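You operate a simulated robot arm through the tools that you are given. There is no shell and no other tool. Be economical: measure what you need, move in short steps, check, and stop when the job is done.

The job below is to be done with a simulated robot arm. You get a single attempt, and the scene is never put back.

TASK
Take the grey pad and put it on the corner of the long table before the iron stand. Take the tall grey tin and put it on the left end of the packing bench. Put one of the small sleeves from the right end of the packing bench on the frosted glass plate. Take the small jar on the top of the ledger table and put it away on the top of the side table. Take the card sleeve on the corner of the long table before the iron stand and put it away on the left end of the packing bench. Put the black tin on the left end of the jar table away on the lower shelf of the wall shelves. Put the grease brush on the right half of the wall bench. Any order will do. Set down upright: tall grey tin, small jar, card sleeve.

Only the result counts: the job must be done as asked and must still hold three seconds after the hand-in. Knocking over, shifting, dropping, spilling or breaking anything else fails it.

THE ROBOT
A 6-joint arm with a fingered hand on a trunk, on a base that drives. Base frame: it is fixed to the floor where the robot stands at the start and does not move with it; the origin is under the middle of the robot, x ahead of it, y to its left, z up. Units: m, degrees, N and s.
With the tool pointing down near the work surface it reaches from about 0.3 to 0.62 m from the robot's upright axis, wherever it stands. Its first joint turns from -166.0 to 166.0 degrees. Places, roughly: black tin (7x7x6 cm) [-3.2, 3.2, 0.7]; card sleeve (7x7x8 cm) [-0.9, 1.6, 0.8]; corner of the long table before the iron stand [-1.1, 1.5, 0.8]; frosted glass plate (12x9x1 cm) [-1.2, 1.5, 0.8]; grease brush (2x2x17 cm) [-4.5, 2.3, 0.9]; grey pad (5x4x4 cm) [0.5, -0.2, 0.8]; left end of the packing bench [0.8, 1, 0.8]; lower shelf of the wall shelves (89x15 cm) [-3.92, 6.28, 1.4]; right half of the wall bench [-3, -2.5, 0.8]; small jar (7x7x11 cm) [-0.7, 3.4, 0.8]; small sleeve (7x7x6 cm) [0.6, 0.5, 0.8]; tall grey tin (8x8x11 cm) [0.8, -0.2, 0.8]; top of the side table [0.8, 3.6, 0.8]. Payload 3.2 kg.
The tool frame sits at the grasp point between the pads (the TCP): z along the fingers, y along the line on which they close. The tips reach 0.022 m beyond it. Largest opening 0.112 m; the body of the gripper starts 0.06 m behind the TCP. The gripper is a hand of 3 fingers: y runs from the thumb to the fingers, the wrist lies at [0, 0, -0.218] in the tool frame, and closing takes about 1.5 s.
Orientation is that of the tool frame in the base frame, as [roll, pitch, yaw] about the fixed x, y, z axes, in that order (R = Rz(yaw) Ry(pitch) Rx(roll)). With the fingers straight down and closing along the base's y, the tool's x points along the base's -x, its y along +y and its z along -z.

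THE INTERFACE
- The arm moves only by the tool servo_tool. Its argument "steps" is one flat list of numbers, 7 for each row, row after row: the turn, a rotation vector about the base's x, y, z in units of 8 degrees (1.0 is 8 degrees), then the shift along the base's x, y, z in units of 50 mm (1.0 is 50 mm), then the gripper command, from -1 (fully open) to 1 (shut), values between in proportion. In form: [wx, wy, wz, x, y, z, jaw, wx, wy, wz, x, y, z, jaw, ...]. A call has 1 to 10 rows; each row shifts and turns the commanded pose from where the row before left it. A call with a number of a shift or a turn outside -1 to 1 is refused whole. Each row takes 0.2 s and may step no farther than 0.05 m and 8.6 degrees from the row before; otherwise, or with a gripper value out of range, the whole call is refused. Where a pose cannot be reached the arm comes as near as it can. A force on the tool above 40 N (or 10 N above the force at the start of the call, whichever is more), or a blocked arm, ends the call early, and 0.2 s more pass. The fingers move at their own pace (about 0.108 m/s each) and stop on an object; they squeeze with about 29 N. The grip force told is the motor's: it shows also when the fingers shut on nothing. Time passes only in rows, and 0.2 s behind the last, so rows that do not move let the fingers close. It gives the time, the measured TCP pose, the force on the tool (base axes), the opening and the grip force at its end, in the units of the frame above (readings bear some noise), with the torque about the TCP (base axes, N m) and any sound that the robot's microphone picked up.
- Cameras (640 x 400 px; columns grow to the right, rows downward): "scene" is now at [0.0194, 0.1553, 1.4639]; the picture's right is [-0.13, -0.99, 0.00], its down [-0.73, 0.09, -0.68] and it looks along [0.68, -0.09, -0.73] (base axes); focal length 264 px, centre (320, 200). "wrist" rides on the gripper at [0.066, 0.003, -0.08] in the tool frame; the picture's right is [-0.05, 1.00, 0.00], its down [-0.77, -0.04, -0.64] and it looks along [-0.64, -0.03, 0.77] (tool axes); focal length 275 px, centre (320, 200). There is no depth. A picture from a camera that has moved, and an enlarged one, comes with that camera's place and axes in the base frame and with its lens.
- capture(camera): a new picture of that camera. No time passes.
- raise_lower(by): slides the trunk up (or, below 0, down) by that many m; the arm and the scene camera ride with it, the base frame stays. It gives what a move gives, with no picture.
- drive_base(legs): drives the robot by 1 to 6 legs, each [ahead, turn to the left] in m and degrees, along the robot's own axes; the way and the turn of a leg run together, so that a leg with both is an arc; at most 1.5 m and 180 degrees a leg. The arm and the cameras ride along, it lands a little off, and it stops where it bumps. It gives what a move gives.
- hand_shape(shape): the hand has 3 fingers and takes this shape, open, in about a second: jaw (thumb against the fingers, like two jaws); tri (thumb and two fingers); tip (a fingertip pinch); poke (one finger out to press); point (the index stretched); flat (the hand flat); cup (the hand cupped); fist (a fist). The gripper value then closes the fingers along that shape, each until it touches; the sizes above hold for jaw. It gives what a move gives, with no picture.
- head_to(pan, tilt): turns the head with the scene camera to pan (to the left, within 155 degrees either way) and tilt (down, from -29 to 69), counted from straight ahead of the robot. It gives what a move gives.
- enlarge(camera, box): a new picture of the part [left, top, right, bottom] of that camera's present view, enlarged. No time passes.
- sign_off(): hands the job in; it is judged then, once.

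Go step by step. Nothing tells you exact positions but the pictures and the camera data: compare them with the known pose of the tool, close in by small moves and look again before you grip or let go. The budget is 207 turns and 184 pictures, counting those below and the enlarged ones. Unless the task says otherwise, let go and move clear before handing in.

The tools are called after "Emit:" as a command line: name --argument value ..., lists and objects as JSON in quotes. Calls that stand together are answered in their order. servo_tool: Moves the arm, as the interface text tells. Its arguments: {"type":"object","properties":{"steps":{"type":"array"}},"required":["steps"]} The other tools are called the same way: raise_lower (by) slides the trunk up or down; hand_shape (shape) gives the hand a shape; drive_base (legs) drives the base; head_to (pan, tilt) turns the head that bears the scene camera; capture (camera) takes a picture; enlarge (camera, box) takes an enlarged picture of a part of a camera's view; sign_off () hands the job in.

At the start:

```text
time_s: 0.0
ee_pos: [0.3573, 0.2346, 1.0442]
tcp_rot: [180.0, -0.1, 180.0]
ft_force: [0.3, 0.4, -0.2]
ft_torque: [0.01, 0.0, 0.03]
grip_width: 0.1118
finger_force: 0.0
shape: jaw
trunk travel left (down, up): [-0.5, 0.09]
robot x, y, heading: [-0.0011, 0.0006, 0.0]
head pan, tilt: [-7.3, 47.1]
```

scene: 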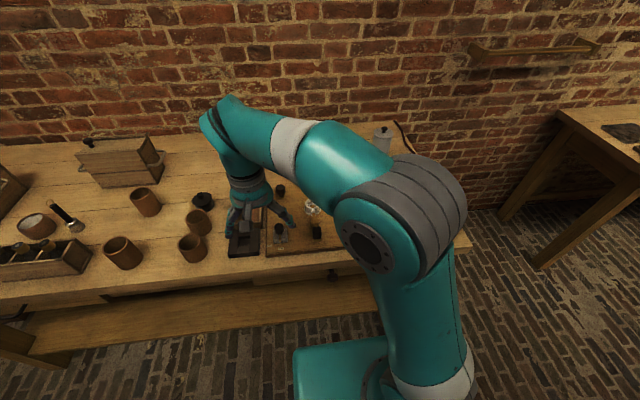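
wrist: 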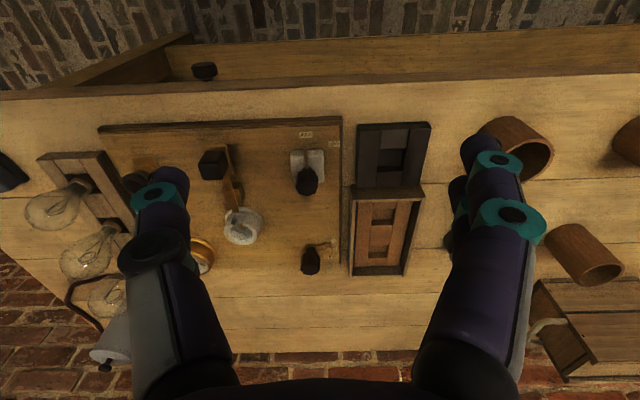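

I see the packing bench ahead with sleeves, a board with small things and the tall grey tin at the right. I look closer before acting.

Emit:
enlarge --camera "scene" --box '[0, 100, 320, 300]'

Emit:
enlarge --camera "wrist" --box '[0, 80, 640, 400]'

```text
2.00 times, centred on (160, 200) of scene
camera zoom: at [0.0194, 0.1553, 1.4639], right [-0.13, -0.99, 0.0], down [-0.73, 0.09, -0.68], along [0.68, -0.09, -0.73], focal length 527 px, centre (640, 200)
```

zoom: 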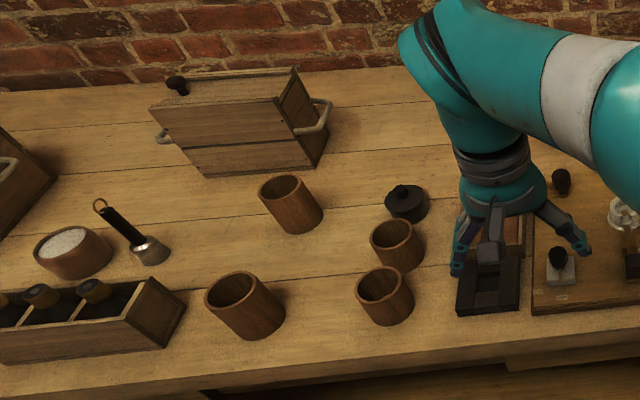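

```text
1.00 times, centred on (320, 240) of wrist (not enlarged: the box is as wide or as high as the picture)
camera zoom: at [0.2908, 0.2386, 1.1245], right [0.05, 1.0, 0.0], down [0.77, -0.04, 0.64], along [0.64, -0.03, -0.77], focal length 275 px, centre (320, 160)
```

zoom: 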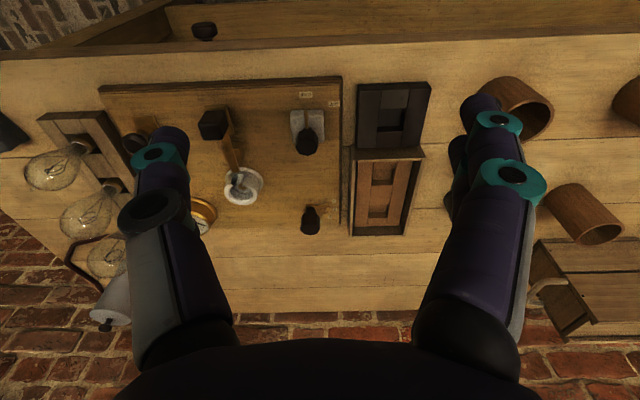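

I'll look round the room to map furniture.

Emit:
head_to --pan -40 --tilt 35

Emit:
capture --camera "scene"

Emit:
head_to --pan 50 --tilt 25

Emit:
capture --camera "scene"

Emit:
head_to --pan 110 --tilt 20

Emit:
capture --camera "scene"

Emit:
head_to --pan 155 --tilt 20

Emit:
capture --camera "scene"

Emit:
head_to --pan -130 --tilt 20

Emit:
capture --camera "scene"

```text
time_s: 1.0
ee_pos: [0.3581, 0.2348, 1.0434]
tcp_rot: [180.0, 0.0, 180.0]
ft_force: [-0.1, -0.8, 0.2]
ft_torque: [0.01, 0.04, -0.02]
grip_width: 0.1123
finger_force: 0.1
shape: jaw
trunk travel left (down, up): [-0.5, 0.09]
robot x, y, heading: [-0.0004, -0.0034, 0.1]
head pan, tilt: [-40.0, 35.0]
```

```text
179 pictures are left
camera scene: at [0.008, 0.109, 1.4816], right [-0.64, -0.77, 0.0], down [-0.44, 0.37, -0.82], along [0.63, -0.53, -0.57], focal length 264 px, centre (320, 200)
```

scene: 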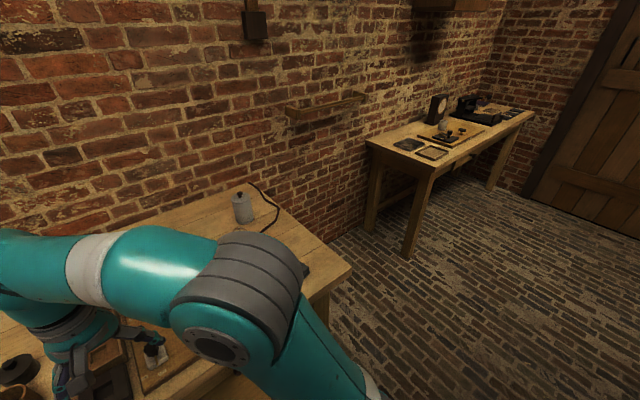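

```text
time_s: 2.6
ee_pos: [0.3579, 0.2346, 1.0437]
tcp_rot: [-180.0, 0.1, 180.0]
ft_force: [0.6, -0.3, 0.3]
ft_torque: [0.01, -0.02, 0.01]
grip_width: 0.1121
finger_force: 0.1
shape: jaw
trunk travel left (down, up): [-0.5, 0.09]
robot x, y, heading: [0.0017, -0.0012, -0.1]
head pan, tilt: [50.0, 25.0]
```

```text
178 pictures are left
camera scene: at [-0.0003, 0.236, 1.4974], right [0.77, -0.64, 0.0], down [-0.27, -0.32, -0.91], along [0.58, 0.69, -0.42], focal length 264 px, centre (320, 200)
```

scene: 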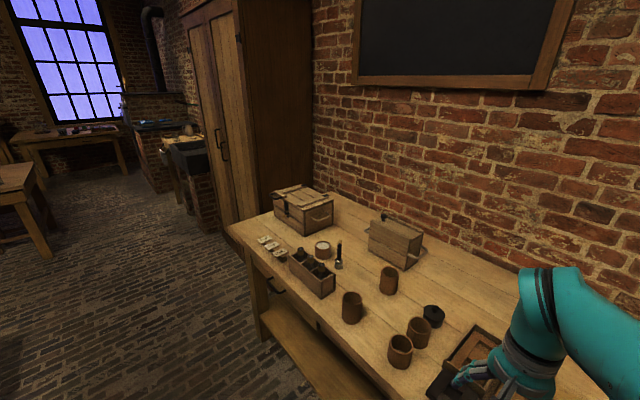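

```text
time_s: 3.9
ee_pos: [0.3574, 0.234, 1.0447]
tcp_rot: [180.0, -0.1, -179.9]
ft_force: [0.9, -0.3, 0.7]
ft_torque: [0.02, 0.01, 0.0]
grip_width: 0.1119
finger_force: 0.1
shape: jaw
trunk travel left (down, up): [-0.5, 0.09]
robot x, y, heading: [0.002, 0.0016, 0.2]
head pan, tilt: [110.0, 20.0]
```

```text
177 pictures are left
camera scene: at [-0.0913, 0.253, 1.5054], right [0.94, 0.34, 0.0], down [0.12, -0.32, -0.94], along [-0.32, 0.88, -0.34], focal length 264 px, centre (320, 200)
```

scene: 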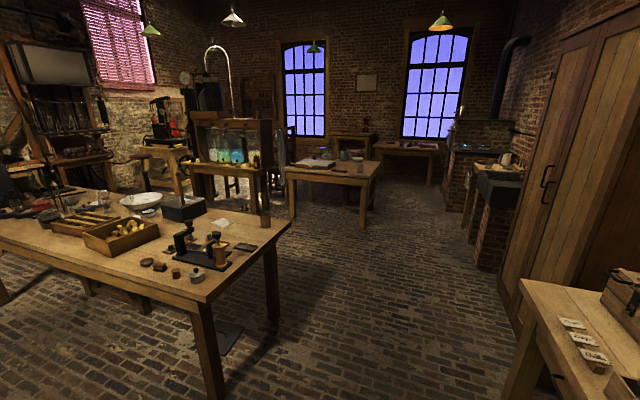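

```text
time_s: 5.0
ee_pos: [0.3582, 0.2343, 1.044]
tcp_rot: [-180.0, 0.1, 180.0]
ft_force: [-0.1, -0.7, 0.2]
ft_torque: [0.02, 0.01, 0.01]
grip_width: 0.112
finger_force: 0.1
shape: jaw
trunk travel left (down, up): [-0.5, 0.09]
robot x, y, heading: [0.0014, -0.0016, 0.1]
head pan, tilt: [154.7, 20.0]
```

```text
176 pictures are left
camera scene: at [-0.1437, 0.2054, 1.5054], right [0.43, 0.9, 0.0], down [0.31, -0.15, -0.94], along [-0.85, 0.4, -0.34], focal length 264 px, centre (320, 200)
```

scene: 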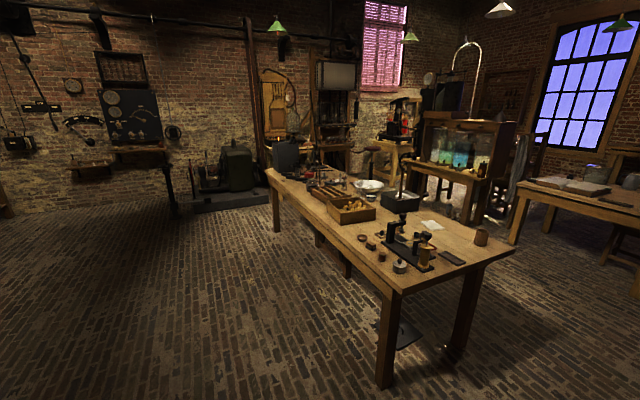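

```text
time_s: 9.0
ee_pos: [0.3585, 0.2348, 1.0447]
tcp_rot: [180.0, 0.0, -180.0]
ft_force: [0.0, -0.4, 0.5]
ft_torque: [0.0, -0.02, -0.01]
grip_width: 0.1121
finger_force: 0.1
shape: jaw
trunk travel left (down, up): [-0.5, 0.09]
robot x, y, heading: [0.0002, 0.0004, 0.3]
head pan, tilt: [-130.0, 20.0]
```

```text
175 pictures are left
camera scene: at [-0.1194, 0.0941, 1.5055], right [-0.77, 0.64, 0.0], down [0.22, 0.26, -0.94], along [-0.6, -0.72, -0.34], focal length 264 px, centre (320, 200)
```

scene: 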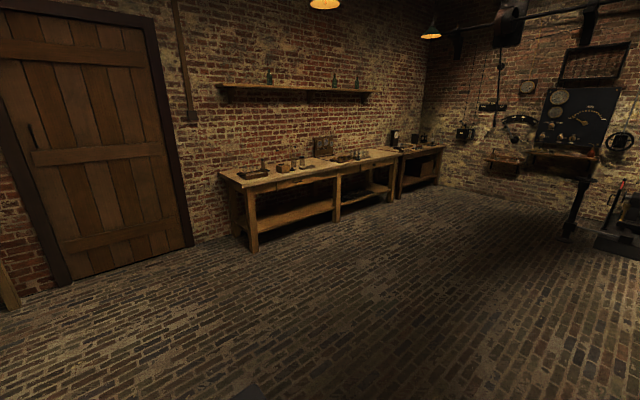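

The room is mapped: packing bench ahead, long table at x −0.8…−3, y 0.87…1.68, ledger table beyond. I start with the tall tin, driving to y≈−0.2 by the bench.

Emit:
drive_base --legs '[[0, -90], [0.2, 0], [0, 90], [0.12, 0]]'

Emit:
head_to --pan 0 --tilt 55

Emit:
capture --camera "scene"

Emit:
capture --camera "wrist"

```text
time_s: 19.0
ee_pos: [0.4718, 0.0611, 1.0439]
tcp_rot: [179.9, 0.1, -176.7]
ft_force: [0.2, 0.1, 0.2]
ft_torque: [0.0, 0.02, -0.02]
grip_width: 0.1119
finger_force: 0.2
shape: jaw
trunk travel left (down, up): [-0.5, 0.09]
robot x, y, heading: [0.1251, -0.1969, 3.4]
head pan, tilt: [-130.0, 20.0]
```

```text
time_s: 21.1
ee_pos: [0.4709, 0.0607, 1.044]
tcp_rot: [180.0, 0.0, -176.6]
ft_force: [0.1, 0.4, 0.8]
ft_torque: [0.01, -0.02, -0.01]
grip_width: 0.1122
finger_force: 0.1
shape: jaw
trunk travel left (down, up): [-0.5, 0.09]
robot x, y, heading: [0.1265, -0.1924, 3.6]
head pan, tilt: [0.0, 55.0]
```

```text
174 pictures are left
camera scene: at [0.1304, -0.0286, 1.4534], right [0.06, -1.0, 0.0], down [-0.82, -0.05, -0.57], along [0.57, 0.03, -0.82], focal length 264 px, centre (320, 200)
```

scene: 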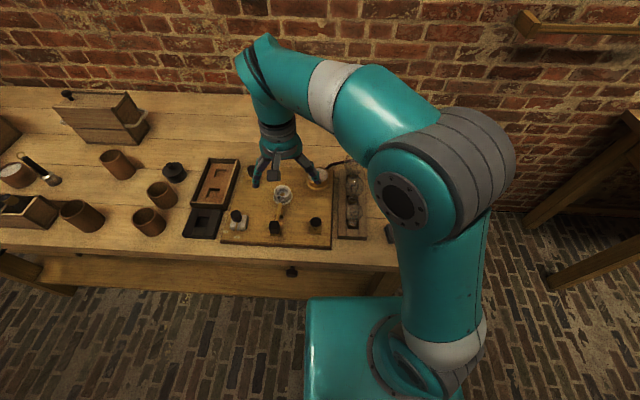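

```text
173 pictures are left
camera wrist: at [0.404, 0.0608, 1.1245], right [-0.01, 1.0, 0.0], down [0.77, 0.01, 0.64], along [0.64, 0.01, -0.77], focal length 275 px, centre (320, 200)
```

wrist: 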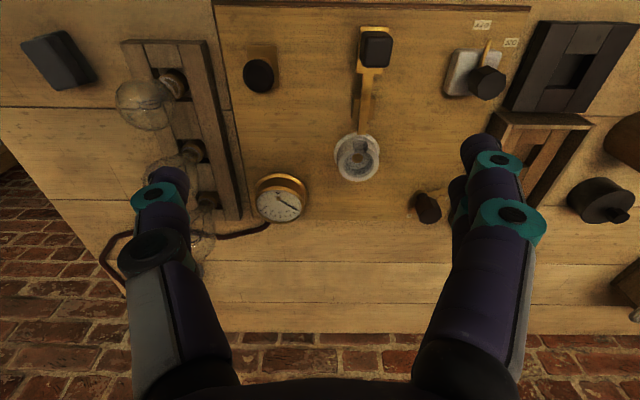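

I check the base clearance to the bench front before going closer.

Emit:
head_to --pan 0 --tilt 69

Emit:
capture --camera "scene"

```text
time_s: 21.9
ee_pos: [0.4702, 0.0599, 1.0443]
tcp_rot: [179.9, 0.0, -176.6]
ft_force: [-1.2, 0.2, 0.6]
ft_torque: [0.02, -0.03, -0.03]
grip_width: 0.112
finger_force: 0.1
shape: jaw
trunk travel left (down, up): [-0.5, 0.09]
robot x, y, heading: [0.1288, -0.1949, 3.2]
head pan, tilt: [0.0, 68.8]
```

```text
172 pictures are left
camera scene: at [0.1143, -0.0295, 1.438], right [0.06, -1.0, 0.0], down [-0.93, -0.05, -0.36], along [0.36, 0.02, -0.93], focal length 264 px, centre (320, 200)
```

scene: 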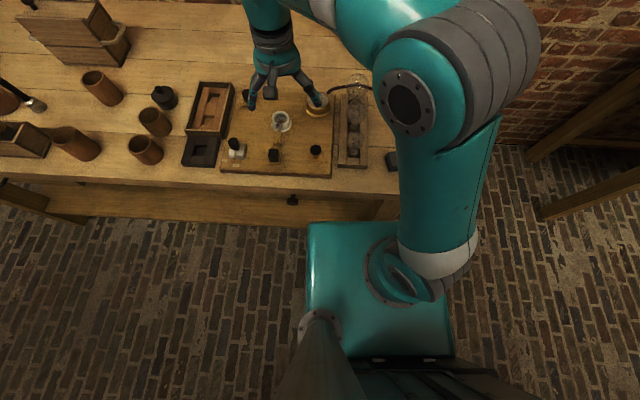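

The trunk front is ~8 cm from the bench edge. I nudge the base and bring the hand tilted forward toward the tin.

Emit:
drive_base --legs '[[0.06, -3.3]]'

Emit:
servo_tool --steps '[0, -1, 0, 0, -0.9, 0, -1, 0, -1, 0, 0, -0.9, 0, -1, 0, -1, 0, 0, -0.9, 0, -1, 0, -1, 0, 0, -0.9, 0, -1, 0, -1, 0, 0.3, -0.9, 0, -1, 0, 0, 0, 0.5, -0.6, 0, -1]'

Emit:
capture --camera "wrist"

Emit:
capture --camera "scene"

```text
time_s: 22.8
ee_pos: [0.5453, 0.0425, 1.0448]
tcp_rot: [-180.0, 0.0, -180.0]
ft_force: [-0.1, 0.1, -0.4]
ft_torque: [0.01, 0.0, -0.04]
grip_width: 0.1117
finger_force: 0.1
shape: jaw
trunk travel left (down, up): [-0.5, 0.09]
robot x, y, heading: [0.1877, -0.1953, 0.2]
head pan, tilt: [0.0, 68.8]
```

```text
time_s: 24.2
ee_pos: [0.5852, -0.2142, 1.0449]
tcp_rot: [-180.0, 40.1, -180.0]
ft_force: [0.1, 0.2, 0.2]
ft_torque: [-0.01, -0.03, 0.01]
grip_width: 0.1121
finger_force: 0.1
shape: jaw
trunk travel left (down, up): [-0.5, 0.09]
robot x, y, heading: [0.1877, -0.1917, 0.4]
head pan, tilt: [0.0, 68.8]
```

```text
171 pictures are left
camera wrist: at [0.4813, -0.2104, 1.0632], right [0.04, 1.0, 0.03], down [0.18, -0.04, 0.98], along [0.98, -0.03, -0.18], focal length 275 px, centre (320, 200)
```

wrist: 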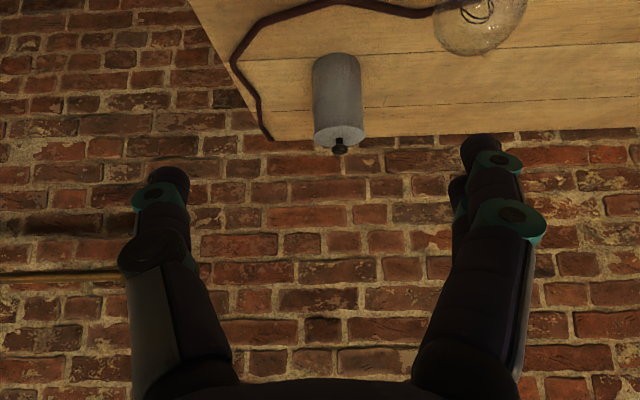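

```text
170 pictures are left
camera scene: at [0.1837, -0.0275, 1.438], right [0.0, -1.0, 0.0], down [-0.93, 0.0, -0.36], along [0.36, 0.0, -0.93], focal length 264 px, centre (320, 200)
```

scene: 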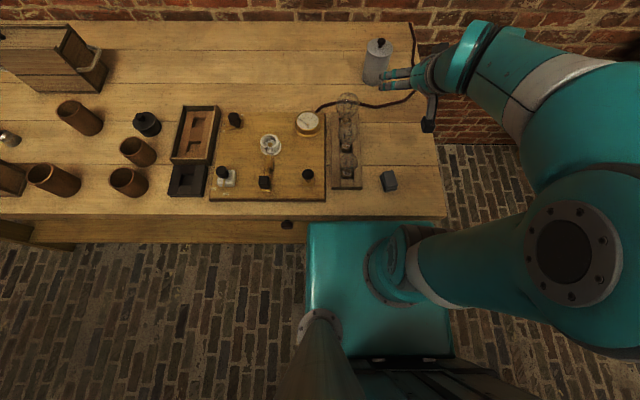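

The tin stands at about (0.875, −0.197), bench top at z≈0.763. I approach along the tilted tool axis, checking midway.

Emit:
servo_tool --steps '[0, 0, 0, 0.7, 0.17, 0, -1, 0, 0, 0, 0.7, 0.17, 0, -1, 0, 0, 0, 0.7, 0, 0, -1, 0, 0, 0, 0.7, 0, -0.6, -1, 0, 0, 0, 0.7, 0, -0.84, -1, 0, 0, 0, 0.5, 0, -0.6, -1]'

Emit:
capture --camera "wrist"

Emit:
enlarge --camera "scene" --box '[300, 0, 500, 125]'

```text
refused: row 5 steps farther than a row can; nothing moved
```

```text
169 pictures are left
camera wrist: at [0.4813, -0.2104, 1.0632], right [0.04, 1.0, 0.03], down [0.18, -0.04, 0.98], along [0.98, -0.03, -0.18], focal length 275 px, centre (320, 200)
```

wrist: 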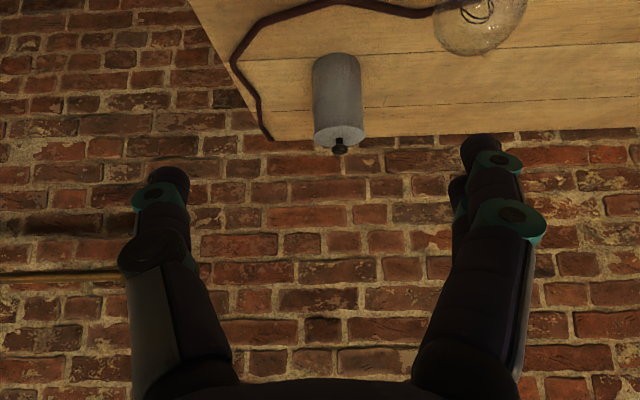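

```text
3.20 times, centred on (400, 62) of scene
camera zoom: at [0.1837, -0.0275, 1.438], right [0.0, -1.0, 0.0], down [-0.93, 0.0, -0.36], along [0.36, 0.0, -0.93], focal length 844 px, centre (64, 640)
```

zoom: 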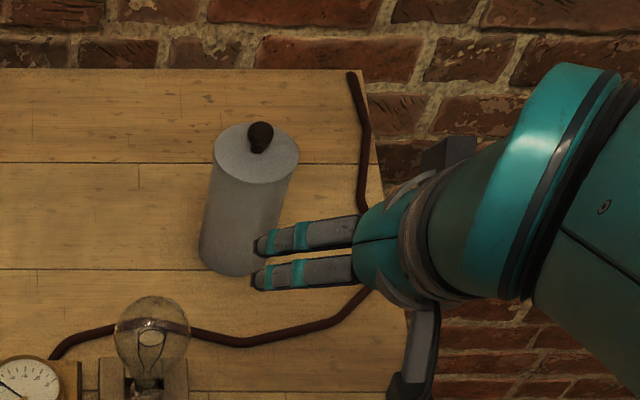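

The tin centre is (0.887, −0.204). I retry the approach with legal steps.

Emit:
servo_tool --steps '[0, 0, 0, 0.8, 0.1, 0, -1, 0, 0, 0, 0.8, 0.1, 0, -1, 0, 0, 0, 0.8, 0, 0, -1, 0, 0, 0, 0.7, 0, -0.5, -1, 0, 0, 0, 0.6, 0, -0.7, -1, 0, 0, 0, 0.6, 0, -0.7, -1, 0, 0, 0, 0.4, 0, -0.5, -1]'

Emit:
capture --camera "wrist"

Emit:
enlarge --camera "scene" --box '[300, 0, 500, 125]'

```text
time_s: 25.8
ee_pos: [0.8219, -0.2027, 0.9232]
tcp_rot: [-179.9, 40.0, -179.9]
ft_force: [-0.4, 0.2, -0.2]
ft_torque: [0.01, 0.01, 0.0]
grip_width: 0.1123
finger_force: 0.1
shape: jaw
trunk travel left (down, up): [-0.5, 0.09]
robot x, y, heading: [0.1874, -0.1951, 0.2]
head pan, tilt: [0.0, 68.8]
```

```text
167 pictures are left
camera wrist: at [0.7177, -0.1987, 0.9426], right [0.03, 1.0, 0.03], down [0.18, -0.03, 0.98], along [0.98, -0.03, -0.18], focal length 275 px, centre (320, 200)
```

wrist: 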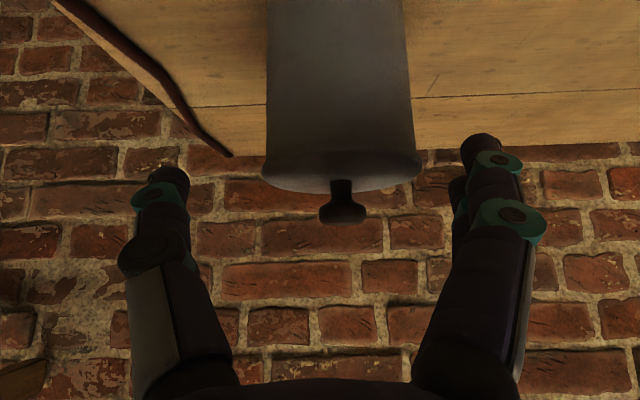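

```text
3.20 times, centred on (400, 62) of scene
camera zoom: at [0.1838, -0.0272, 1.438], right [0.0, -1.0, 0.0], down [-0.93, 0.0, -0.36], along [0.36, 0.0, -0.93], focal length 844 px, centre (64, 640)
```

zoom: 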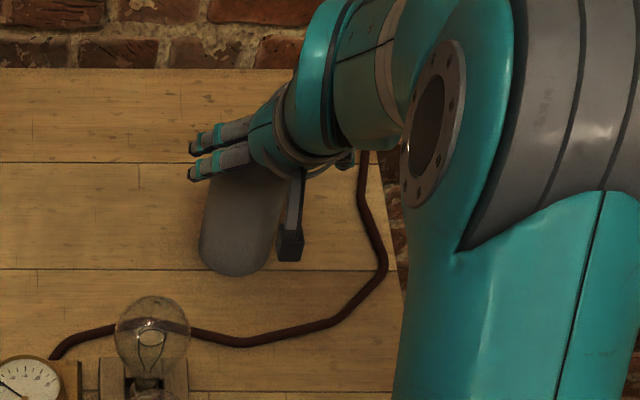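

The wrist view puts the tin a touch left (y≈−0.193). I finish the approach and close.

Emit:
servo_tool --steps '[0, 0, 0, 0.1, 0.18, -0.1, -1, 0, 0, 0, 0.4, 0, -0.6, -1, 0, 0, 0, 0.35, 0, -0.5, -1, 0, 0, 0, 0.3, 0, -0.38, -1]'

Emit:
capture --camera "wrist"

Emit:
enlarge --camera "scene" --box '[300, 0, 500, 125]'

```text
time_s: 26.7
ee_pos: [0.8658, -0.1933, 0.875]
tcp_rot: [-179.8, 41.5, -179.7]
ft_force: [-9.1, 0.5, 27.2]
ft_torque: [0.23, 0.35, 0.06]
grip_width: 0.1118
finger_force: 0.1
shape: jaw
trunk travel left (down, up): [-0.5, 0.09]
robot x, y, heading: [0.1876, -0.1894, 0.1]
head pan, tilt: [0.0, 68.8]
stopped in row 4: the force on the tool passed its limit at 49 N (the readings are from after the stop); the commanded pose is now the measured one
```

```text
165 pictures are left
camera wrist: at [0.7622, -0.19, 0.8915], right [0.03, 1.0, 0.03], down [0.16, -0.03, 0.99], along [0.99, -0.03, -0.16], focal length 275 px, centre (320, 200)
```

wrist: 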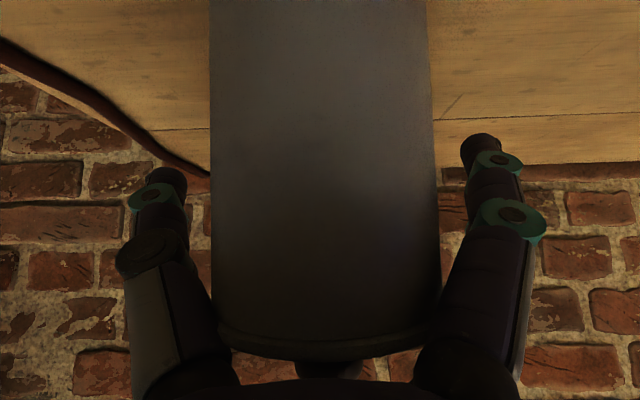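

```text
3.20 times, centred on (400, 62) of scene
camera zoom: at [0.1799, -0.027, 1.4384], right [0.0, -1.0, 0.0], down [-0.93, 0.0, -0.36], along [0.36, 0.0, -0.93], focal length 844 px, centre (64, 640)
```

zoom: 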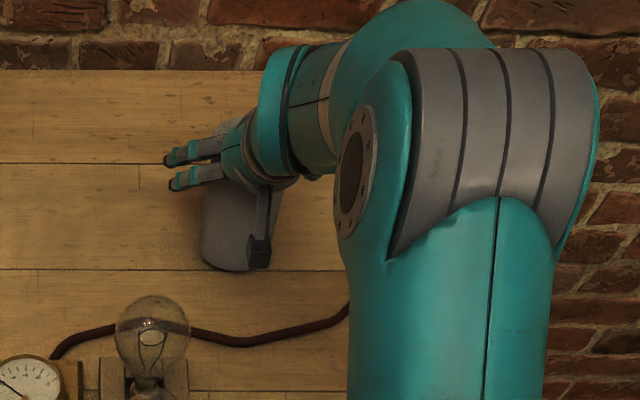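

The palm touched the lid: the bench top is really at z≈0.80 and the tin at about (0.847, −0.194). I back off slightly and close.

Emit:
servo_tool --steps '[0, 0, 0, -0.3, 0, 0.3, -1, 0, 0, 0, -0.05, 0, -0.02, -1, 0, 0, 0, 0, 0, 0, -1]'

Emit:
capture --camera "wrist"

Emit:
capture --camera "scene"

```text
time_s: 27.5
ee_pos: [0.8483, -0.194, 0.8829]
tcp_rot: [-179.8, 40.7, -179.8]
ft_force: [0.9, 0.8, 0.0]
ft_torque: [0.02, 0.01, 0.03]
grip_width: 0.1118
finger_force: 0.0
shape: jaw
trunk travel left (down, up): [-0.5, 0.09]
robot x, y, heading: [0.1917, -0.1909, 0.3]
head pan, tilt: [0.0, 68.8]
```

```text
163 pictures are left
camera wrist: at [0.7446, -0.1902, 0.9004], right [0.03, 1.0, 0.03], down [0.17, -0.03, 0.99], along [0.99, -0.03, -0.17], focal length 275 px, centre (320, 200)
```

wrist: 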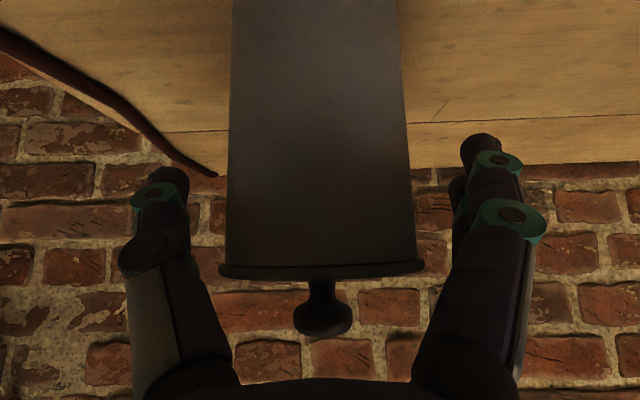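

```text
162 pictures are left
camera scene: at [0.1834, -0.0272, 1.4379], right [0.0, -1.0, 0.0], down [-0.93, 0.0, -0.36], along [0.36, 0.0, -0.93], focal length 264 px, centre (320, 200)
```

scene: 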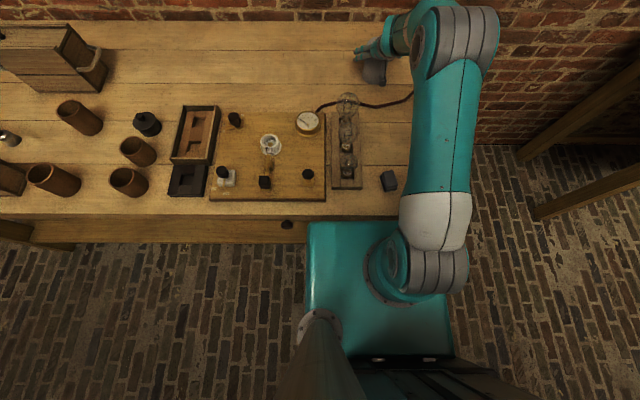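

The tin is upright and centred between the fingers. I close.

Emit:
servo_tool --steps '[0, 0, 0, 0, 0, 0, 1, 0, 0, 0, 0, 0, 0, 1, 0, 0, 0, 0, 0, 0, 1, 0, 0, 0, 0, 0, 0, 1, 0, 0, 0, 0, 0, 0, 1, 0, 0, 0, 0, 0, 0, 1, 0, 0, 0, 0, 0, 0, 1, 0, 0, 0, 0, 0, 0, 1]'

Emit:
capture --camera "wrist"

```text
time_s: 29.3
ee_pos: [0.8483, -0.1949, 0.8825]
tcp_rot: [-179.8, 40.8, -179.7]
ft_force: [0.0, 0.1, 0.1]
ft_torque: [-0.01, 0.03, -0.01]
grip_width: 0.0614
finger_force: 29.1
shape: jaw
trunk travel left (down, up): [-0.5, 0.09]
robot x, y, heading: [0.1882, -0.1884, 0.3]
head pan, tilt: [0.0, 68.8]
```

```text
161 pictures are left
camera wrist: at [0.7447, -0.1902, 0.9005], right [0.03, 1.0, 0.03], down [0.17, -0.03, 0.99], along [0.99, -0.03, -0.17], focal length 275 px, centre (320, 200)
```

wrist: 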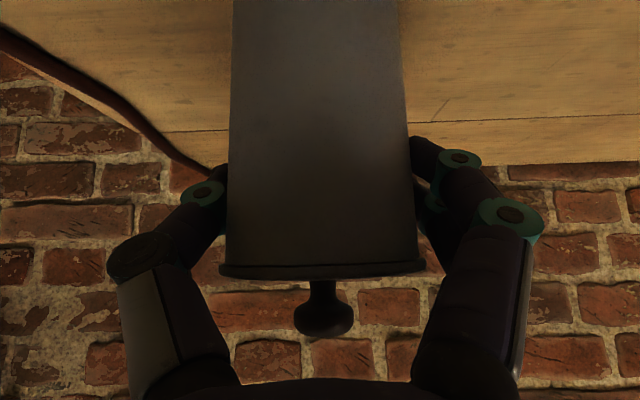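

The fingers hold the tin. I lift gently and check.

Emit:
servo_tool --steps '[0, 0, 0, 0, 0, 0.4, 1, 0, 0, 0, 0, 0, 0.6, 1, 0, 0, 0, -0.3, 0, 0.8, 1, 0, 0, 0, -0.6, 0, 0.8, 1, 0, 0, 0, 0, 0, 0, 1]'

Emit:
capture --camera "wrist"

Emit:
capture --camera "scene"

```text
time_s: 30.5
ee_pos: [0.8012, -0.1956, 1.0118]
tcp_rot: [-179.7, 40.8, -179.7]
ft_force: [-0.7, 0.0, -0.9]
ft_torque: [-0.05, 0.02, 0.0]
grip_width: 0.0612
finger_force: 28.7
shape: jaw
trunk travel left (down, up): [-0.5, 0.09]
robot x, y, heading: [0.1876, -0.1915, 0.1]
head pan, tilt: [0.0, 68.8]
```

```text
160 pictures are left
camera wrist: at [0.6985, -0.1925, 1.0295], right [0.03, 1.0, 0.03], down [0.17, -0.03, 0.99], along [0.99, -0.03, -0.17], focal length 275 px, centre (320, 200)
```

wrist: 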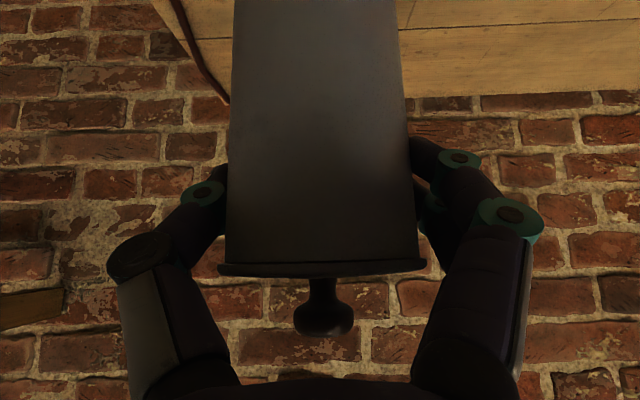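

```text
159 pictures are left
camera scene: at [0.1835, -0.0272, 1.4379], right [0.0, -1.0, 0.0], down [-0.93, 0.0, -0.36], along [0.36, 0.0, -0.93], focal length 264 px, centre (320, 200)
```

scene: 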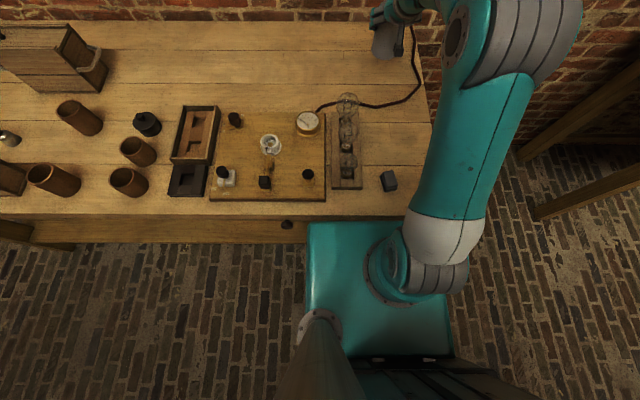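

The tin is held upright. I retract the arm, back off, and drive to the left end of the bench.

Emit:
servo_tool --steps '[0, 0, 0, -0.8, 0, 0.5, 1, 0, 0, 0, -0.9, 0, 0.4, 1, 0, 0, 0, -0.9, 0, 0.4, 1, 0, 0, 0, -0.9, 0, 0.3, 1, 0, 0, 0, -0.9, 0, 0, 1, 0, 0, 0, -0.8, 0, 0, 1]'

Emit:
drive_base --legs '[[-0.18, 0], [0, 90], [1.15, 0], [0, -90]]'

Emit:
head_to --pan 0 --tilt 50

Emit:
capture --camera "scene"

```text
time_s: 31.9
ee_pos: [0.5435, -0.1924, 1.0932]
tcp_rot: [-179.8, 41.0, -179.8]
ft_force: [1.0, -0.1, -1.4]
ft_torque: [-0.01, -0.02, -0.01]
grip_width: 0.0611
finger_force: 28.6
shape: jaw
trunk travel left (down, up): [-0.5, 0.09]
robot x, y, heading: [0.1862, -0.1922, 0.2]
head pan, tilt: [0.0, 68.8]
```

```text
time_s: 46.5
ee_pos: [0.3554, 0.9327, 1.0929]
tcp_rot: [-179.7, 41.0, 179.1]
ft_force: [-0.1, 0.3, -0.5]
ft_torque: [0.0, 0.02, -0.01]
grip_width: 0.0612
finger_force: 29.7
shape: jaw
trunk travel left (down, up): [-0.5, 0.09]
robot x, y, heading: [0.002, 0.9414, -0.9]
head pan, tilt: [0.0, 68.8]
```

```text
time_s: 47.3
ee_pos: [0.356, 0.9318, 1.0932]
tcp_rot: [-179.8, 40.9, 179.1]
ft_force: [0.0, 0.5, -1.4]
ft_torque: [-0.01, -0.02, 0.01]
grip_width: 0.0613
finger_force: 29.2
shape: jaw
trunk travel left (down, up): [-0.5, 0.09]
robot x, y, heading: [-0.0042, 0.943, -1.1]
head pan, tilt: [0.0, 50.0]
```

```text
158 pictures are left
camera scene: at [0.019, 1.106, 1.4598], right [-0.02, -1.0, 0.0], down [-0.77, 0.01, -0.64], along [0.64, -0.01, -0.77], focal length 264 px, centre (320, 200)
```

scene: 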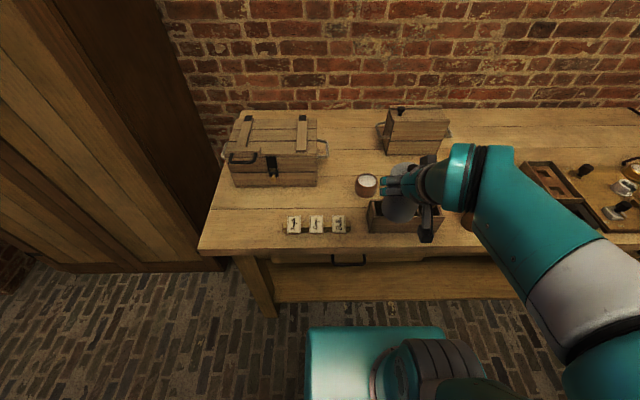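

The free spot between chest and lidded box is around (0.85, 0.965). I drive up and take a closer look.

Emit:
drive_base --legs '[[0.19, 1]]'

Emit:
servo_tool --steps '[0, 0, 0, 0.6, 0, 0.2, 1, 0, 0, 0, 0.6, 0, 0, 1]'

Emit:
head_to --pan 20 --tilt 50

Emit:
capture --camera "scene"

Emit:
capture --camera "wrist"

```text
time_s: 48.9
ee_pos: [0.548, 0.9371, 1.0925]
tcp_rot: [-179.9, 40.9, -179.8]
ft_force: [-0.9, 0.1, -0.5]
ft_torque: [-0.02, 0.01, -0.01]
grip_width: 0.0612
finger_force: 28.9
shape: jaw
trunk travel left (down, up): [-0.5, 0.09]
robot x, y, heading: [0.1913, 0.941, 0.1]
head pan, tilt: [0.0, 50.0]
```

```text
time_s: 49.5
ee_pos: [0.6063, 0.9377, 1.1019]
tcp_rot: [-179.8, 40.7, -179.9]
ft_force: [0.4, -0.8, -0.9]
ft_torque: [0.0, 0.04, -0.01]
grip_width: 0.0612
finger_force: 28.7
shape: jaw
trunk travel left (down, up): [-0.5, 0.09]
robot x, y, heading: [0.1901, 0.9387, -0.1]
head pan, tilt: [0.0, 50.0]
```

```text
time_s: 50.3
ee_pos: [0.6052, 0.9368, 1.1027]
tcp_rot: [-179.7, 41.0, -179.8]
ft_force: [0.1, 0.1, -1.8]
ft_torque: [0.02, -0.01, -0.05]
grip_width: 0.0612
finger_force: 28.8
shape: jaw
trunk travel left (down, up): [-0.5, 0.09]
robot x, y, heading: [0.1878, 0.9376, -0.1]
head pan, tilt: [20.0, 50.0]
```

```text
157 pictures are left
camera scene: at [0.2022, 1.1308, 1.4599], right [0.34, -0.94, 0.0], down [-0.72, -0.26, -0.64], along [0.6, 0.22, -0.77], focal length 264 px, centre (320, 200)
```

scene: 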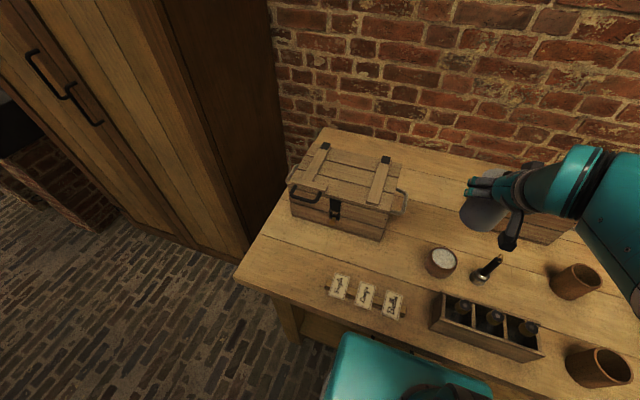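

```text
156 pictures are left
camera wrist: at [0.5029, 0.9413, 1.1199], right [0.03, 1.0, 0.03], down [0.17, -0.03, 0.99], along [0.99, -0.03, -0.17], focal length 275 px, centre (320, 200)
```

wrist: 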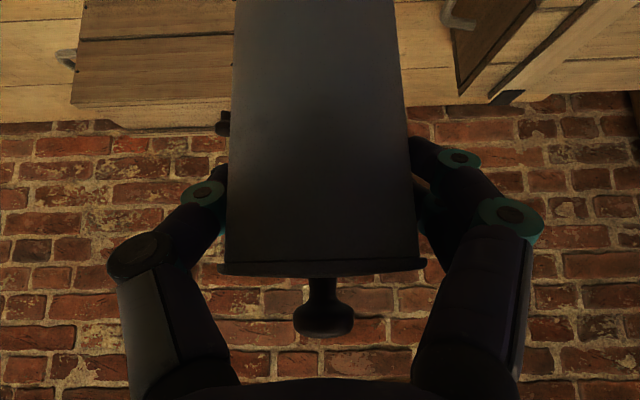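

Space is clear at (0.855, 0.975). I carry the tin over and lower it to just above the bench.

Emit:
servo_tool --steps '[0, 0, 0, 0.8, 0.25, 0, 1, 0, 0, 0, 0.8, 0.25, 0, 1, 0, 0, 0, 0.8, 0.25, 0, 1, 0, 0, 0, 0.8, 0, 0, 1, 0, 0, 0, 0.8, 0, -0.3, 1, 0, 0, 0, 0.6, 0, -0.7, 1, 0, 0, 0, 0.4, 0, -0.85, 1, 0, 0, 0, 0, 0, -0.9, 1, 0, 0, 0, 0, 0, -0.9, 1, 0, 0, 0, 0, 0, -0.2, 1]'

Emit:
capture --camera "wrist"

Emit:
enlarge --camera "scene" --box '[320, 100, 640, 300]'

```text
time_s: 52.5
ee_pos: [0.8572, 0.9747, 0.912]
tcp_rot: [-179.7, 41.0, -179.8]
ft_force: [0.6, 0.1, -0.7]
ft_torque: [-0.01, 0.02, 0.01]
grip_width: 0.0612
finger_force: 28.7
shape: jaw
trunk travel left (down, up): [-0.5, 0.09]
robot x, y, heading: [0.1892, 0.9387, -0.1]
head pan, tilt: [20.0, 50.0]
```

```text
155 pictures are left
camera wrist: at [0.7539, 0.9789, 0.9288], right [0.03, 1.0, 0.03], down [0.17, -0.03, 0.99], along [0.99, -0.03, -0.17], focal length 275 px, centre (320, 200)
```

wrist: 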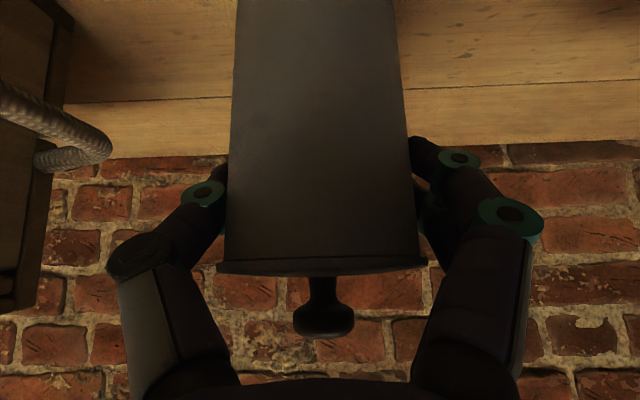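

```text
2.00 times, centred on (480, 200) of scene
camera zoom: at [0.2024, 1.1309, 1.4599], right [0.34, -0.94, 0.0], down [-0.72, -0.26, -0.64], along [0.6, 0.22, -0.77], focal length 527 px, centre (0, 200)
```

zoom: 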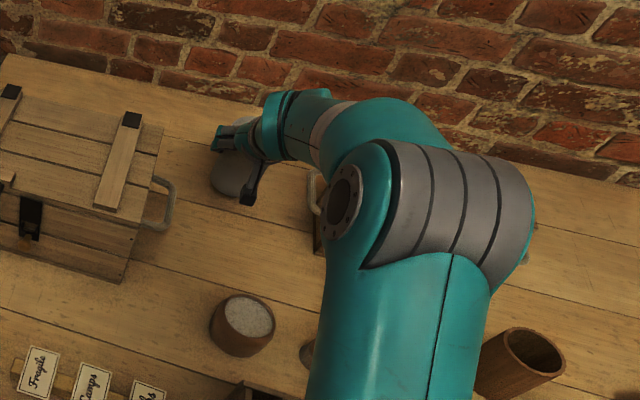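

Clear all round. I lower the last 28 mm gently.

Emit:
servo_tool --steps '[0, 0, 0, 0, 0, -0.25, 1, 0, 0, 0, 0, 0, -0.15, 1, 0, 0, 0, 0, 0, -0.1, 1, 0, 0, 0, 0, 0, -0.05, 1]'

```text
time_s: 53.5
ee_pos: [0.8576, 0.9748, 0.8832]
tcp_rot: [-179.8, 40.9, -179.8]
ft_force: [1.9, -0.4, 3.0]
ft_torque: [-0.02, -0.01, -0.01]
grip_width: 0.0607
finger_force: 28.8
shape: jaw
trunk travel left (down, up): [-0.5, 0.09]
robot x, y, heading: [0.188, 0.9388, 0.0]
head pan, tilt: [20.0, 50.0]
```

Contact (about 3 N upward). I open a little and back away along the tool axis.

Emit:
servo_tool --steps '[0, 0, 0, 0, 0, 0, 0.2, 0, 0, 0, 0, 0, 0, -0.2, 0, 0, 0, 0, 0, 0, -0.55, 0, 0, 0, 0, 0, 0, -0.55, 0, 0, 0, 0, 0, 0, -0.55]'

Emit:
capture --camera "wrist"

```text
time_s: 54.7
ee_pos: [0.8579, 0.9738, 0.8834]
tcp_rot: [-179.7, 40.7, -179.8]
ft_force: [-1.0, 0.7, -0.4]
ft_torque: [0.01, 0.02, 0.01]
grip_width: 0.0865
finger_force: 0.1
shape: jaw
trunk travel left (down, up): [-0.5, 0.09]
robot x, y, heading: [0.1901, 0.9397, 0.2]
head pan, tilt: [20.0, 50.0]
```

```text
153 pictures are left
camera wrist: at [0.7538, 0.9789, 0.9005], right [0.03, 1.0, 0.03], down [0.17, -0.03, 0.99], along [0.99, -0.03, -0.17], focal length 275 px, centre (320, 200)
```

wrist: 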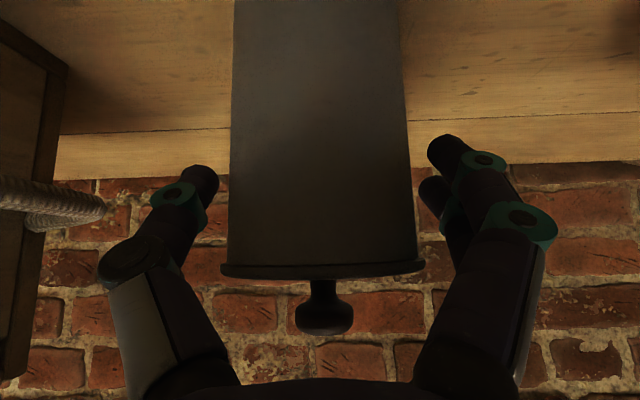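

The tin stands free. I retreat and go vertical with the tool.

Emit:
servo_tool --steps '[0, 0, 0, -0.4, 0, 0.45, -0.55, 0, 0, 0, -0.55, 0, 0.65, -0.55, 0, 0, 0, -0.6, 0, 0.7, -0.55, 0, 0, 0, -0.6, 0, 0.7, -0.55, 0, 0, 0, -0.9, 0, 0.4, -0.55, 0, 1, 0, -0.9, 0, 0.4, -1, 0, 1, 0, -0.9, 0, 0, -1, 0, 1, 0, -0.7, 0, 0, -1, 0, 1, 0, -0.5, 0, 0, -1, 0, 1, 0, 0, 0, 0, -1]'

Emit:
capture --camera "scene"

```text
time_s: 56.9
ee_pos: [0.5548, 0.9751, 1.0494]
tcp_rot: [-179.9, 0.8, -179.8]
ft_force: [-0.7, -0.1, 0.2]
ft_torque: [-0.02, -0.03, 0.0]
grip_width: 0.1119
finger_force: 0.0
shape: jaw
trunk travel left (down, up): [-0.5, 0.09]
robot x, y, heading: [0.1886, 0.9413, -0.0]
head pan, tilt: [20.0, 50.0]
```

```text
152 pictures are left
camera scene: at [0.2026, 1.1309, 1.4599], right [0.34, -0.94, 0.0], down [-0.72, -0.26, -0.64], along [0.6, 0.22, -0.77], focal length 264 px, centre (320, 200)
```

scene: 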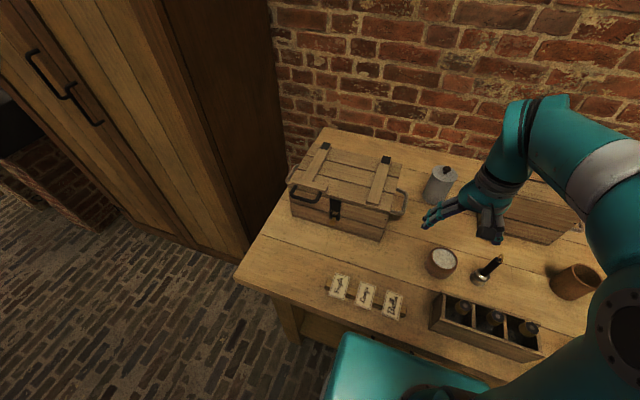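

The tin stands well. Next the small sleeve: drive back to y≈0.45.

Emit:
drive_base --legs '[[-0.19, 0], [0, -90], [0.5, 0], [0, 90], [0.08, 0]]'

Emit:
head_to --pan 0 --tilt 60

Emit:
capture --camera "scene"

Emit:
capture --camera "wrist"

```text
time_s: 69.3
ee_pos: [0.445, 0.4536, 1.0494]
tcp_rot: [-179.8, 0.8, 177.7]
ft_force: [1.4, 0.1, 0.4]
ft_torque: [-0.02, 0.03, 0.0]
grip_width: 0.1118
finger_force: 0.1
shape: jaw
trunk travel left (down, up): [-0.5, 0.09]
robot x, y, heading: [0.076, 0.4327, -2.4]
head pan, tilt: [20.0, 50.0]
```

```text
time_s: 70.1
ee_pos: [0.4431, 0.4531, 1.0493]
tcp_rot: [-179.9, 0.8, 177.7]
ft_force: [-0.5, 0.6, 0.3]
ft_torque: [0.02, 0.0, 0.0]
grip_width: 0.1119
finger_force: 0.0
shape: jaw
trunk travel left (down, up): [-0.5, 0.09]
robot x, y, heading: [0.0744, 0.4301, -2.5]
head pan, tilt: [0.0, 60.0]
```

```text
151 pictures are left
camera scene: at [0.0907, 0.598, 1.4473], right [-0.04, -1.0, 0.0], down [-0.87, 0.04, -0.5], along [0.5, -0.02, -0.87], focal length 264 px, centre (320, 200)
```

scene: 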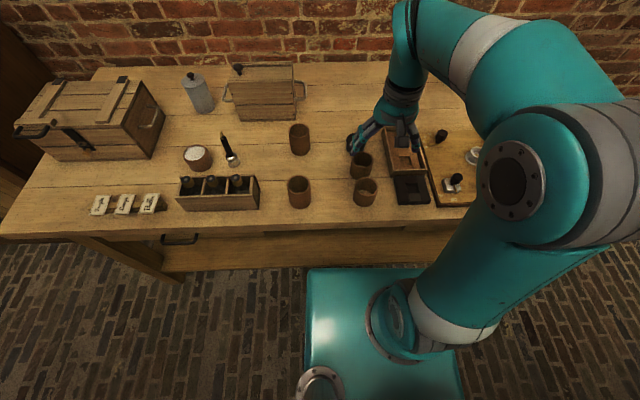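

```text
150 pictures are left
camera wrist: at [0.3758, 0.4603, 1.1286], right [0.09, 1.0, 0.0], down [0.76, -0.07, 0.65], along [0.64, -0.06, -0.76], focal length 275 px, centre (320, 200)
```

wrist: 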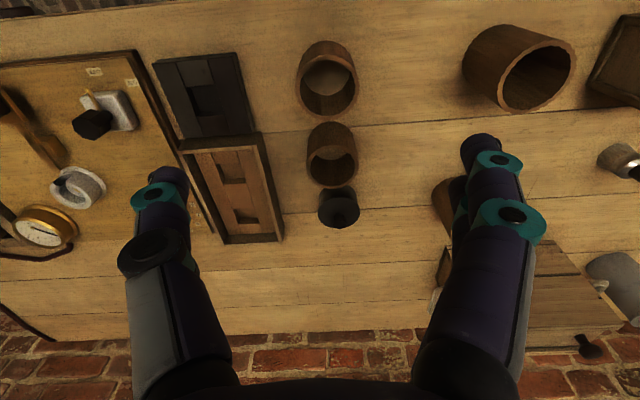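

The front small sleeve is at about (0.467, 0.459). I descend above it and check.

Emit:
servo_tool --steps '[0, 0, 0, 0.48, 0.12, -0.8, -0.8, 0, 0, 0, 0, 0, -0.9, -0.8, 0, 0, 0, 0, 0, -0.8, -0.8]'

Emit:
capture --camera "wrist"

Emit:
enlarge --camera "scene" --box '[280, 100, 480, 225]'

```text
time_s: 70.9
ee_pos: [0.4665, 0.4597, 0.9242]
tcp_rot: [-179.9, 0.9, 177.7]
ft_force: [-0.1, -1.0, -0.7]
ft_torque: [0.01, -0.01, -0.04]
grip_width: 0.101
finger_force: 0.1
shape: jaw
trunk travel left (down, up): [-0.5, 0.09]
robot x, y, heading: [0.0758, 0.433, -2.3]
head pan, tilt: [0.0, 60.0]
```

```text
149 pictures are left
camera wrist: at [0.3983, 0.4668, 1.0029], right [0.09, 1.0, 0.0], down [0.76, -0.07, 0.65], along [0.65, -0.06, -0.76], focal length 275 px, centre (320, 200)
```

wrist: 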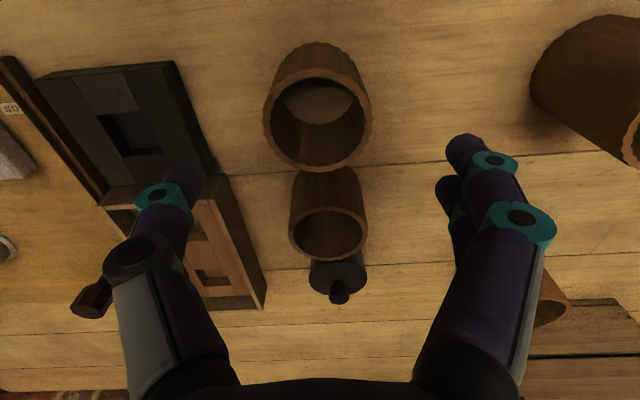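

```text
3.20 times, centred on (380, 162) of scene
camera zoom: at [0.0909, 0.5979, 1.4473], right [-0.04, -1.0, 0.0], down [-0.87, 0.04, -0.5], along [0.5, -0.02, -0.87], focal length 844 px, centre (128, 320)
```

zoom: 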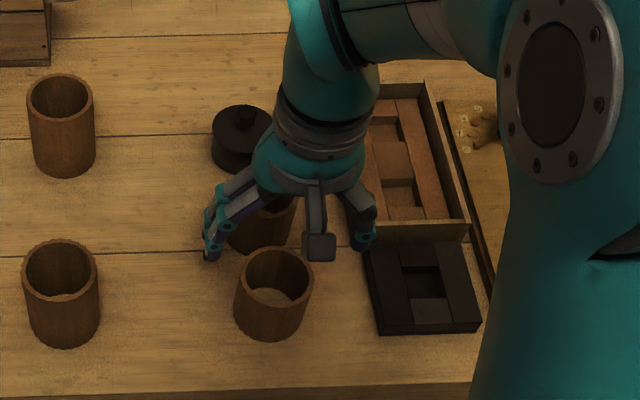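

The sleeve is at (0.472, 0.459), rim about z 0.845. I go down to TCP z 0.832 and close.

Emit:
servo_tool --steps '[0, 0, 0, 0.1, 0, -0.7, -0.8, 0, 0, 0, 0, 0, -0.7, -0.8, 0, 0, 0, 0, 0, -0.45, -0.8, 0, 0, 0, 0, 0, 0, -0.8]'

Emit:
capture --camera "wrist"

Emit:
enlarge --camera "scene" --box '[280, 100, 480, 225]'

```text
time_s: 71.9
ee_pos: [0.473, 0.4599, 0.8321]
tcp_rot: [-179.9, 1.0, 177.7]
ft_force: [0.1, -0.1, -0.1]
ft_torque: [0.02, 0.02, 0.0]
grip_width: 0.101
finger_force: 0.0
shape: jaw
trunk travel left (down, up): [-0.5, 0.09]
robot x, y, heading: [0.0736, 0.4304, -2.3]
head pan, tilt: [0.0, 60.0]
```

```text
147 pictures are left
camera wrist: at [0.4046, 0.4664, 0.911], right [0.09, 1.0, 0.0], down [0.76, -0.07, 0.65], along [0.65, -0.06, -0.76], focal length 275 px, centre (320, 200)
```

wrist: 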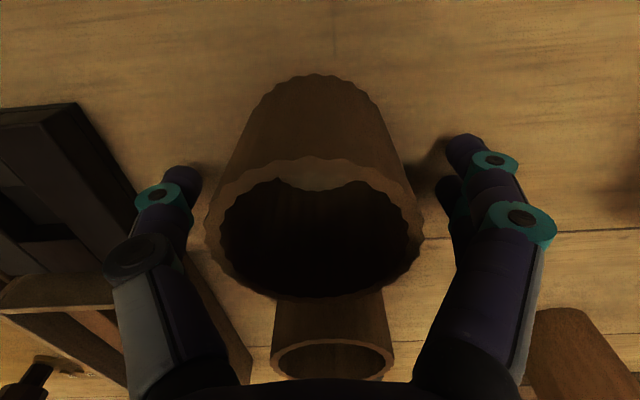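

```text
3.20 times, centred on (380, 162) of scene
camera zoom: at [0.0908, 0.5979, 1.4473], right [-0.04, -1.0, 0.0], down [-0.87, 0.04, -0.5], along [0.5, -0.02, -0.87], focal length 844 px, centre (128, 320)
```

zoom: 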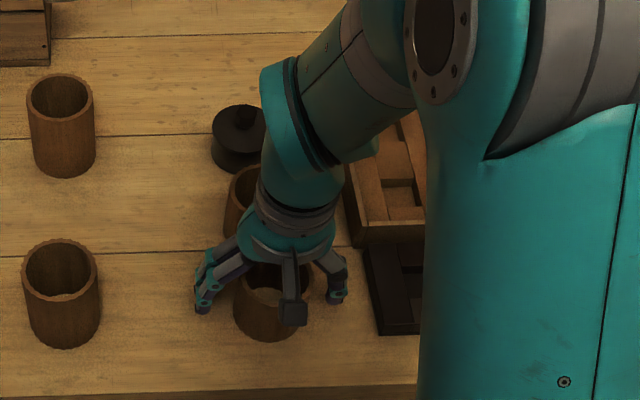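

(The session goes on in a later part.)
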